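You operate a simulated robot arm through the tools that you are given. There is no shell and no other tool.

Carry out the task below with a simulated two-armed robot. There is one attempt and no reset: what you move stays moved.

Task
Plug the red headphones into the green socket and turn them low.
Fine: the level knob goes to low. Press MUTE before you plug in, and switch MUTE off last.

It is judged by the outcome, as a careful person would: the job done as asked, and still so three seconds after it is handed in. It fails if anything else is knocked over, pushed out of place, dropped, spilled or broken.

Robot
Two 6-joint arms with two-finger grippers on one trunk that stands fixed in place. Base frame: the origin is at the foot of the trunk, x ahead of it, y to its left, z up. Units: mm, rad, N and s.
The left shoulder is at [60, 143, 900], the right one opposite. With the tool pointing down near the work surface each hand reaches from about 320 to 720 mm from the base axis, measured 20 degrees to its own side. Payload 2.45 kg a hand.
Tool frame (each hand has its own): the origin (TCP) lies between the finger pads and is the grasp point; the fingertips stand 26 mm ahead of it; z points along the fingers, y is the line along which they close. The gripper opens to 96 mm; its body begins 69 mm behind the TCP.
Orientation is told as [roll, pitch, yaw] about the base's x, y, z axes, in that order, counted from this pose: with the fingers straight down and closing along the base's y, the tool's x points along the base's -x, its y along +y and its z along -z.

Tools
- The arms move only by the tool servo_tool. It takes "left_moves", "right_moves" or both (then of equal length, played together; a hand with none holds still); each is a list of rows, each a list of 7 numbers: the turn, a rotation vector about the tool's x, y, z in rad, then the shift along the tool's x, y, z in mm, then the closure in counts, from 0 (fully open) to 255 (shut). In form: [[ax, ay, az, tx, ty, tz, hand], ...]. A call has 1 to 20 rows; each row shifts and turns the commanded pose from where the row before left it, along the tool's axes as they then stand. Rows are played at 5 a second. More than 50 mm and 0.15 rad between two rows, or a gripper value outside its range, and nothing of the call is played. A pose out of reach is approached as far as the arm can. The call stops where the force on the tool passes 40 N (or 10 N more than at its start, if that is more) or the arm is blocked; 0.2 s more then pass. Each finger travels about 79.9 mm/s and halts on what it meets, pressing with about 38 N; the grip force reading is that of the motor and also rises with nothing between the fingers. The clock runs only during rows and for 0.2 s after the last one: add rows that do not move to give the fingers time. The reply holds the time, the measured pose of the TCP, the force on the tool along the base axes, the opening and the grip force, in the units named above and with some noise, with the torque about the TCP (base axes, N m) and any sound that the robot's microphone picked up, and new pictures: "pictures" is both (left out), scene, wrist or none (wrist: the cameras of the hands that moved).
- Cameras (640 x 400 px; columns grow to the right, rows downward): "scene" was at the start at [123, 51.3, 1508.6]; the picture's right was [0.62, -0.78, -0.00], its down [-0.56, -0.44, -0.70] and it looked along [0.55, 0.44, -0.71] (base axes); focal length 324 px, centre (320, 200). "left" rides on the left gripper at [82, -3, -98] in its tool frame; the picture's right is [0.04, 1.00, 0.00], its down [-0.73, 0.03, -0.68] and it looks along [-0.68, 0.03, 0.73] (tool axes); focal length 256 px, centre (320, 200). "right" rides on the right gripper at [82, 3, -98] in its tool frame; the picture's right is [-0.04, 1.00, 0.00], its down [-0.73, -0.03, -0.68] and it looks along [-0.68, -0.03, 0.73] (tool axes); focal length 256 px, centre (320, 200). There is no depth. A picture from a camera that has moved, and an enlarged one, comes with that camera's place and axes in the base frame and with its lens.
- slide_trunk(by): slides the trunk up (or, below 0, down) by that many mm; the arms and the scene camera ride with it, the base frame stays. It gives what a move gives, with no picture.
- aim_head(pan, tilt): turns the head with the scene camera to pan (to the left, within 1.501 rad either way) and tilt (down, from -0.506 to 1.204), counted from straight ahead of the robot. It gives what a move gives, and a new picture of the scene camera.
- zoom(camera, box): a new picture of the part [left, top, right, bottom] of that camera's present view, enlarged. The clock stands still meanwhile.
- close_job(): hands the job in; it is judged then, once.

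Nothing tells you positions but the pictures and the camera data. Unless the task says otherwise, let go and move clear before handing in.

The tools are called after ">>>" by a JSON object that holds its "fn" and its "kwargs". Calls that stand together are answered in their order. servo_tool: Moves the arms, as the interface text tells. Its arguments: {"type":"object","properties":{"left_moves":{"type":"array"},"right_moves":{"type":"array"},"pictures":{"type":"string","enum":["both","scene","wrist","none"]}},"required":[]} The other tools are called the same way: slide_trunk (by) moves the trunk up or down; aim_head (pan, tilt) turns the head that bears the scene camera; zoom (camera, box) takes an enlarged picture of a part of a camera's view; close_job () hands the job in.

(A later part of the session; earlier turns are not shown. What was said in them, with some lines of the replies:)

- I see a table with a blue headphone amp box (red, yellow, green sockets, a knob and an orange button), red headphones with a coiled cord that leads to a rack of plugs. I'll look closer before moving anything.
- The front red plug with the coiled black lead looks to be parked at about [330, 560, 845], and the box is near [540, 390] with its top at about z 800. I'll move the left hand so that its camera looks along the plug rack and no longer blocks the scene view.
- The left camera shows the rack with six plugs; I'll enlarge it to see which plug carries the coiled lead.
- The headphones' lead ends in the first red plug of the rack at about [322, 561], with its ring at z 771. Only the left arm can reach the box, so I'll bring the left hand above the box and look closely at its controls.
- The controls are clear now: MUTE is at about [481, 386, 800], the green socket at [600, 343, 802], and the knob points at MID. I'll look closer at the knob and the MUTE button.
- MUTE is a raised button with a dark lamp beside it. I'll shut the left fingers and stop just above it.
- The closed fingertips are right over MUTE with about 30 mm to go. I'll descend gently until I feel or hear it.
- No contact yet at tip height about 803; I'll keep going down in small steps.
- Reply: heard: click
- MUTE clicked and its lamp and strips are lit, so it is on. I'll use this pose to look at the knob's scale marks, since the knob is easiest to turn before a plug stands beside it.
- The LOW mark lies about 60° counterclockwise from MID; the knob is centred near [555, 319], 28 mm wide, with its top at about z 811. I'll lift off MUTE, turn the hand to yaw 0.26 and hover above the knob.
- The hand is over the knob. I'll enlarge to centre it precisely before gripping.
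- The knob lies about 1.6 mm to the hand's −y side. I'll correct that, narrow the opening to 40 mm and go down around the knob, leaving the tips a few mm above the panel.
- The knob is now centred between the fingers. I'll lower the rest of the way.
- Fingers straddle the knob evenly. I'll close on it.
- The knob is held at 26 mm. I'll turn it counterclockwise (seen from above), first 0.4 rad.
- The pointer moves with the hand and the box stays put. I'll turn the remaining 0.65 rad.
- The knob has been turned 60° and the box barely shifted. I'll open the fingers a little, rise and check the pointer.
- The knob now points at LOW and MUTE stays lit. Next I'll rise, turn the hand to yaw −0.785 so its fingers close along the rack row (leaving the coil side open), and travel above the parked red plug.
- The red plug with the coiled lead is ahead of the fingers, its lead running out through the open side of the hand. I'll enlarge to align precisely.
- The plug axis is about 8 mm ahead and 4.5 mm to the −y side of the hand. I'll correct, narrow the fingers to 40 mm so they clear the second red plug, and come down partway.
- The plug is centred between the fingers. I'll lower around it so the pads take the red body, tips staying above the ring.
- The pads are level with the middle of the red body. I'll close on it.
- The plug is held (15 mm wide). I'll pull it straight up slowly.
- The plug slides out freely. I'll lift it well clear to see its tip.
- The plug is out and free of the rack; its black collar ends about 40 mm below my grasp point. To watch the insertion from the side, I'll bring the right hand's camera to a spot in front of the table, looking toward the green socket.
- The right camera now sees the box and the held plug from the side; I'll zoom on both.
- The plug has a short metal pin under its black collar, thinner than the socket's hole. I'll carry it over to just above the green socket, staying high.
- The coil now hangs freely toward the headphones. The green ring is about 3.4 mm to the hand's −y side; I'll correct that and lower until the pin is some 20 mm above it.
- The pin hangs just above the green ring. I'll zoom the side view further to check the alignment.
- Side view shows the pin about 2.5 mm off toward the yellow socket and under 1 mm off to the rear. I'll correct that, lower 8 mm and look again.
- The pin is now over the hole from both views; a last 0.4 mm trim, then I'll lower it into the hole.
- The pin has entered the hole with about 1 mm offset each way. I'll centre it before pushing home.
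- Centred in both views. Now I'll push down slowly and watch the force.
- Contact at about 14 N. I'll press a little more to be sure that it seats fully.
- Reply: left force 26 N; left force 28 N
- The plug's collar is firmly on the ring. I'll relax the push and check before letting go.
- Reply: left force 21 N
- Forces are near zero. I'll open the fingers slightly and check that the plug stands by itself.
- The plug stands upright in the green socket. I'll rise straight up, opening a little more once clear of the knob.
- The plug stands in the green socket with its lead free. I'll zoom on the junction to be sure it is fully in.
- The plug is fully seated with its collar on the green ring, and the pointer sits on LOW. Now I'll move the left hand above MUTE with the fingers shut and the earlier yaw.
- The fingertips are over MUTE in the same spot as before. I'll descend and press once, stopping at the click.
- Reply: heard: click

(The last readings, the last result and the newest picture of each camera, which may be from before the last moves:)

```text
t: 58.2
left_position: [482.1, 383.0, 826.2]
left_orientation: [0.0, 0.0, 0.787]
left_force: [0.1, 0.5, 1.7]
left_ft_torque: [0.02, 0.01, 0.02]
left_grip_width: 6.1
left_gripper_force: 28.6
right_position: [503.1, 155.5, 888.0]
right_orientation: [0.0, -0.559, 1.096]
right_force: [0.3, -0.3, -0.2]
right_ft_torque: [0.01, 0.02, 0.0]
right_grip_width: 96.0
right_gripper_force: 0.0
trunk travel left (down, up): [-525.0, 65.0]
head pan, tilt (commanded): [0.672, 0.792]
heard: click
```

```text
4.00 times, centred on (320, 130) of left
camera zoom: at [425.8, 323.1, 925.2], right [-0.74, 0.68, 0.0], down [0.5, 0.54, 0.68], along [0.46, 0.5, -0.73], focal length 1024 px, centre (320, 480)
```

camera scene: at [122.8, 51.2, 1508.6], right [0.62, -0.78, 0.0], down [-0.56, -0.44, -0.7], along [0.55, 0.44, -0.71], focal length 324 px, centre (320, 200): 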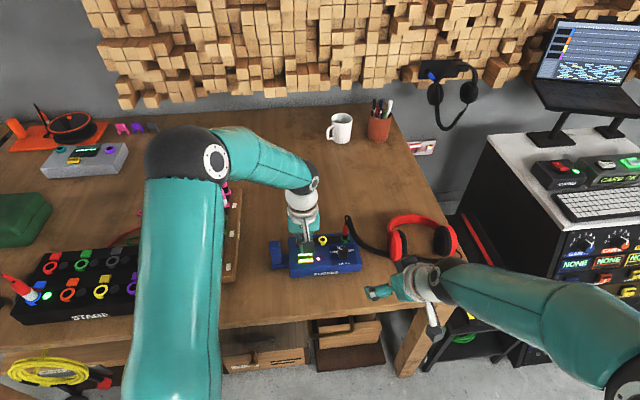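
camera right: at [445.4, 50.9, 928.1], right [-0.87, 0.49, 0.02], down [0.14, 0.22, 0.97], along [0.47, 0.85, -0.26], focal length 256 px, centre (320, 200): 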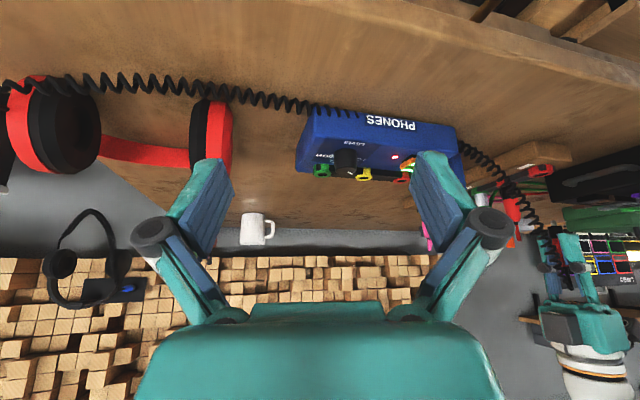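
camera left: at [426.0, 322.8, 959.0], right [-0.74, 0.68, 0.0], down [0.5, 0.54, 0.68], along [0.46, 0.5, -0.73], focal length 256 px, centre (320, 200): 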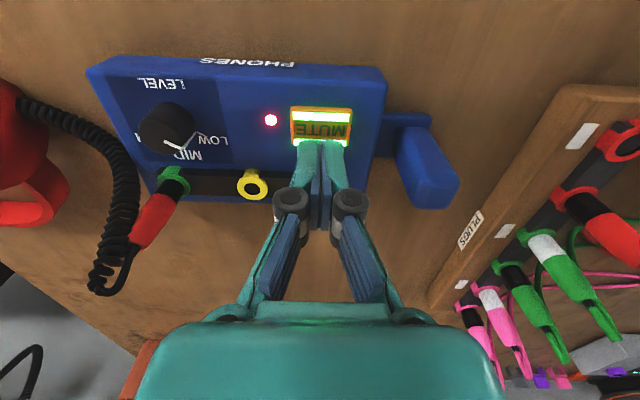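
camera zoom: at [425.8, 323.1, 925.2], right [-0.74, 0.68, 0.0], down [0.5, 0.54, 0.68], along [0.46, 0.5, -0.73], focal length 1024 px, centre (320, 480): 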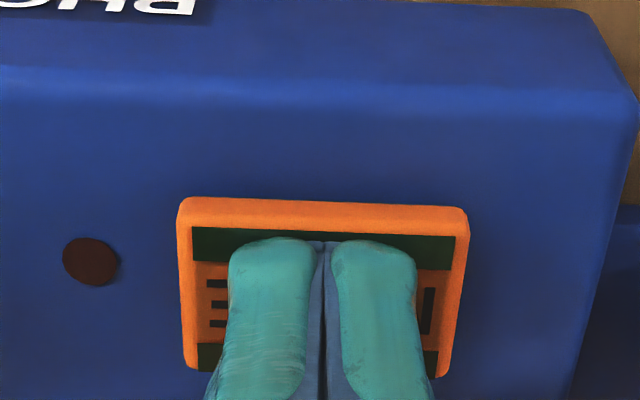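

MUTE clicked and its lamp is dark, so it is off. I'll lift away and withdraw both hands.

>>> {"fn": "servo_tool", "kwargs": {"left_moves": [[0, 0, 0, 0, 0, -8, 255], [0, 0, 0, 0, 0, -20, 255], [0, 0, 0, 0, 0, -30, 255], [0, 0, 0, 0, 0, -40, 255], [0, 0, 0, 0, 0, -40, 255], [0, 0, 0, 40, 20, 0, 255], [0, 0, 0, 40, 20, 0, 255], [0, 0, 0, 40, 20, 0, 255], [0, 0, 0, 0, 0, 0, 255]], "right_moves": [[0, 0, 0, 0, 0, 0, 0], [0, 0, 0, 0, 0, -30, 0], [0, 0, 0, 0, 0, -40, 0], [0, 0, 0, 0, 0, -40, 0], [0, 0, 0, 0, 0, -40, 0], [0, 0, 0, 0, 0, -40, 0], [0, 0, 0, 0, 0, 0, 0], [0, 0, 0, 0, 0, 0, 0], [0, 0, 0, 0, 0, 0, 0]], "pictures": "both"}}

>>> {"fn": "zoom", "kwargs": {"camera": "scene", "box": [240, 190, 480, 300]}}

>>> {"fn": "zoom", "kwargs": {"camera": "scene", "box": [290, 210, 370, 280]}}

>>> {"fn": "zoom", "kwargs": {"camera": "right", "box": [270, 80, 430, 200]}}

```text
t: 60.2
left_position: [356.5, 340.6, 963.8]
left_orientation: [0.001, 0.003, 0.785]
left_force: [0.3, -1.1, 0.5]
left_ft_torque: [0.0, -0.01, 0.0]
left_grip_width: 0.0
left_gripper_force: 28.2
right_position: [459.9, 64.4, 1047.9]
right_orientation: [0.002, -0.558, 1.095]
right_force: [0.9, 0.7, 0.6]
right_ft_torque: [0.0, 0.03, 0.01]
right_grip_width: 96.1
right_gripper_force: 0.0
trunk travel left (down, up): [-525.0, 65.0]
head pan, tilt (commanded): [0.672, 0.792]
camera scene: at [124.5, 51.6, 1508.4], right [0.62, -0.78, 0.0], down [-0.56, -0.44, -0.7], along [0.55, 0.44, -0.71], focal length 324 px, centre (320, 200)
camera right: at [401.5, -41.1, 1087.6], right [-0.87, 0.49, 0.02], down [0.15, 0.22, 0.96], along [0.46, 0.85, -0.26], focal length 256 px, centre (320, 200)
camera left: at [300.8, 280.9, 1063.0], right [-0.74, 0.68, 0.0], down [0.5, 0.54, 0.68], along [0.46, 0.5, -0.73], focal length 256 px, centre (320, 200)
```

scene: 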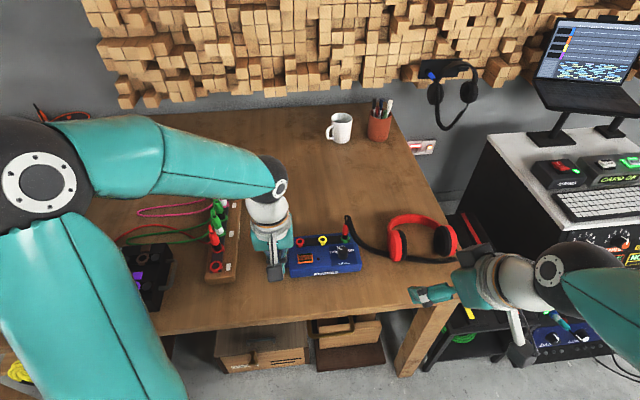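
right: 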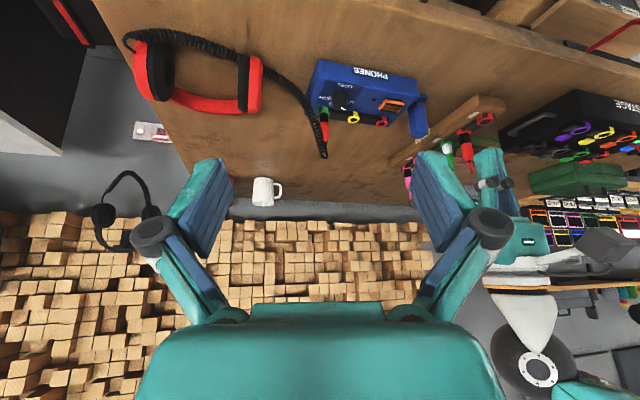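
left: 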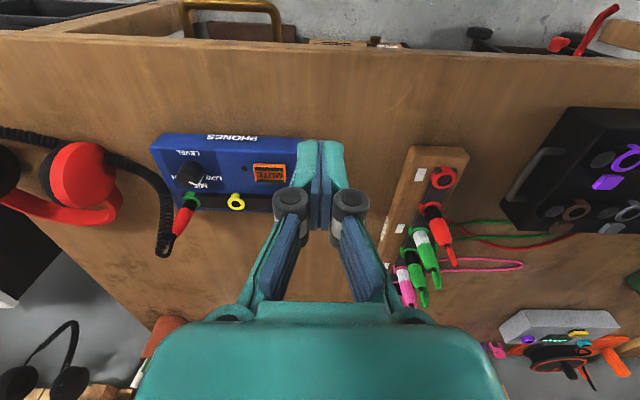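

```text
2.67 times, centred on (360, 245) of scene
camera zoom: at [124.5, 51.6, 1508.4], right [0.62, -0.78, 0.0], down [-0.56, -0.44, -0.7], along [0.55, 0.44, -0.71], focal length 864 px, centre (213, 80)
```

zoom: 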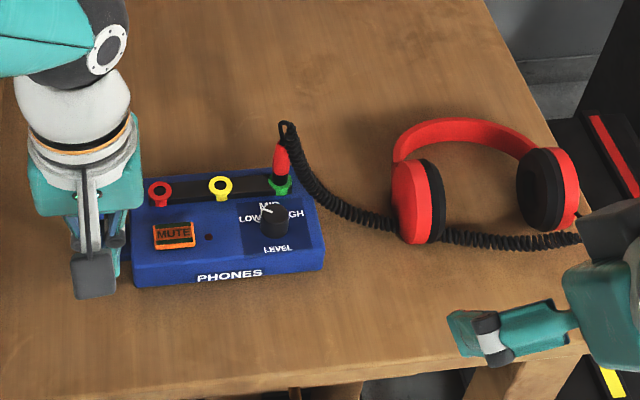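

```text
5.71 times, centred on (330, 245) of scene
camera zoom: at [124.5, 51.6, 1508.4], right [0.62, -0.78, 0.0], down [-0.56, -0.44, -0.7], along [0.55, 0.44, -0.71], focal length 1852 px, centre (263, -57)
```

zoom: 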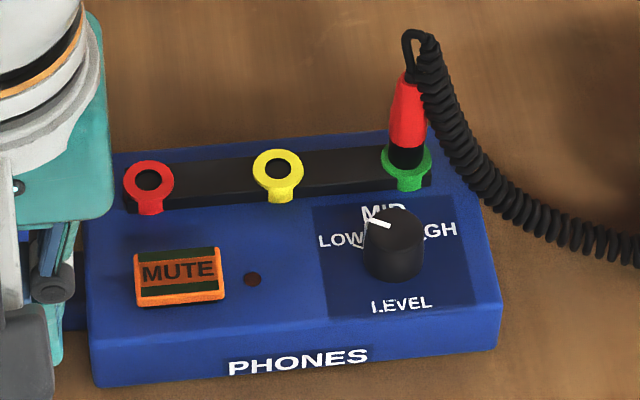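

```text
3.33 times, centred on (350, 140) of right
camera zoom: at [401.5, -41.1, 1087.6], right [-0.87, 0.49, 0.02], down [0.15, 0.22, 0.96], along [0.46, 0.85, -0.26], focal length 853 px, centre (220, 400)
```

zoom: 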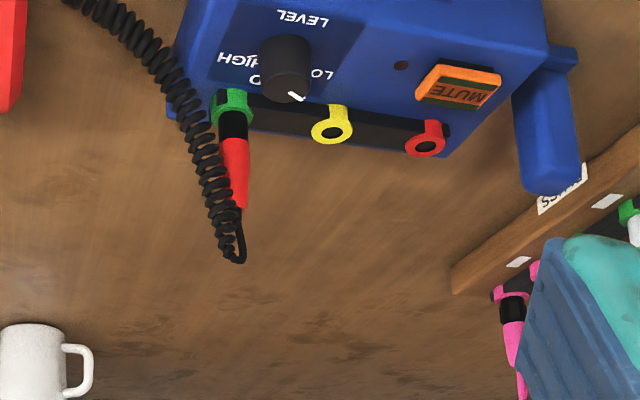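

The red plug stands in the green socket, the knob points at LOW, and MUTE is off with its lamp dark. The headphones and the other plugs look undisturbed, and both hands are clear, so I'm handing the job in.

>>> {"fn": "close_job", "kwargs": {}}

```text
The job is handed in.
```

The red headphones are plugged into the green socket, the level knob is at LOW, and the job is handed in. The hand-in reply gave no verdict, so this rests on what the cameras and sensors showed.

- **MUTE:** I pressed it before plugging in (it clicked and the lamp lit). I switched it off last (it clicked and the lamp went dark).
- **Knob:** I turned it 60° counterclockwise from MID, before plugging in. Its pointer lines up with the LOW mark.
- **Plug:** Its collar sits on the green ring and it stands upright on its own. It stopped firmly against the ring, with no click.
- **Other things:** The box slid about 2 mm while I handled it. The headphones did not move, the other plugs look undisturbed, and both hands are clear.
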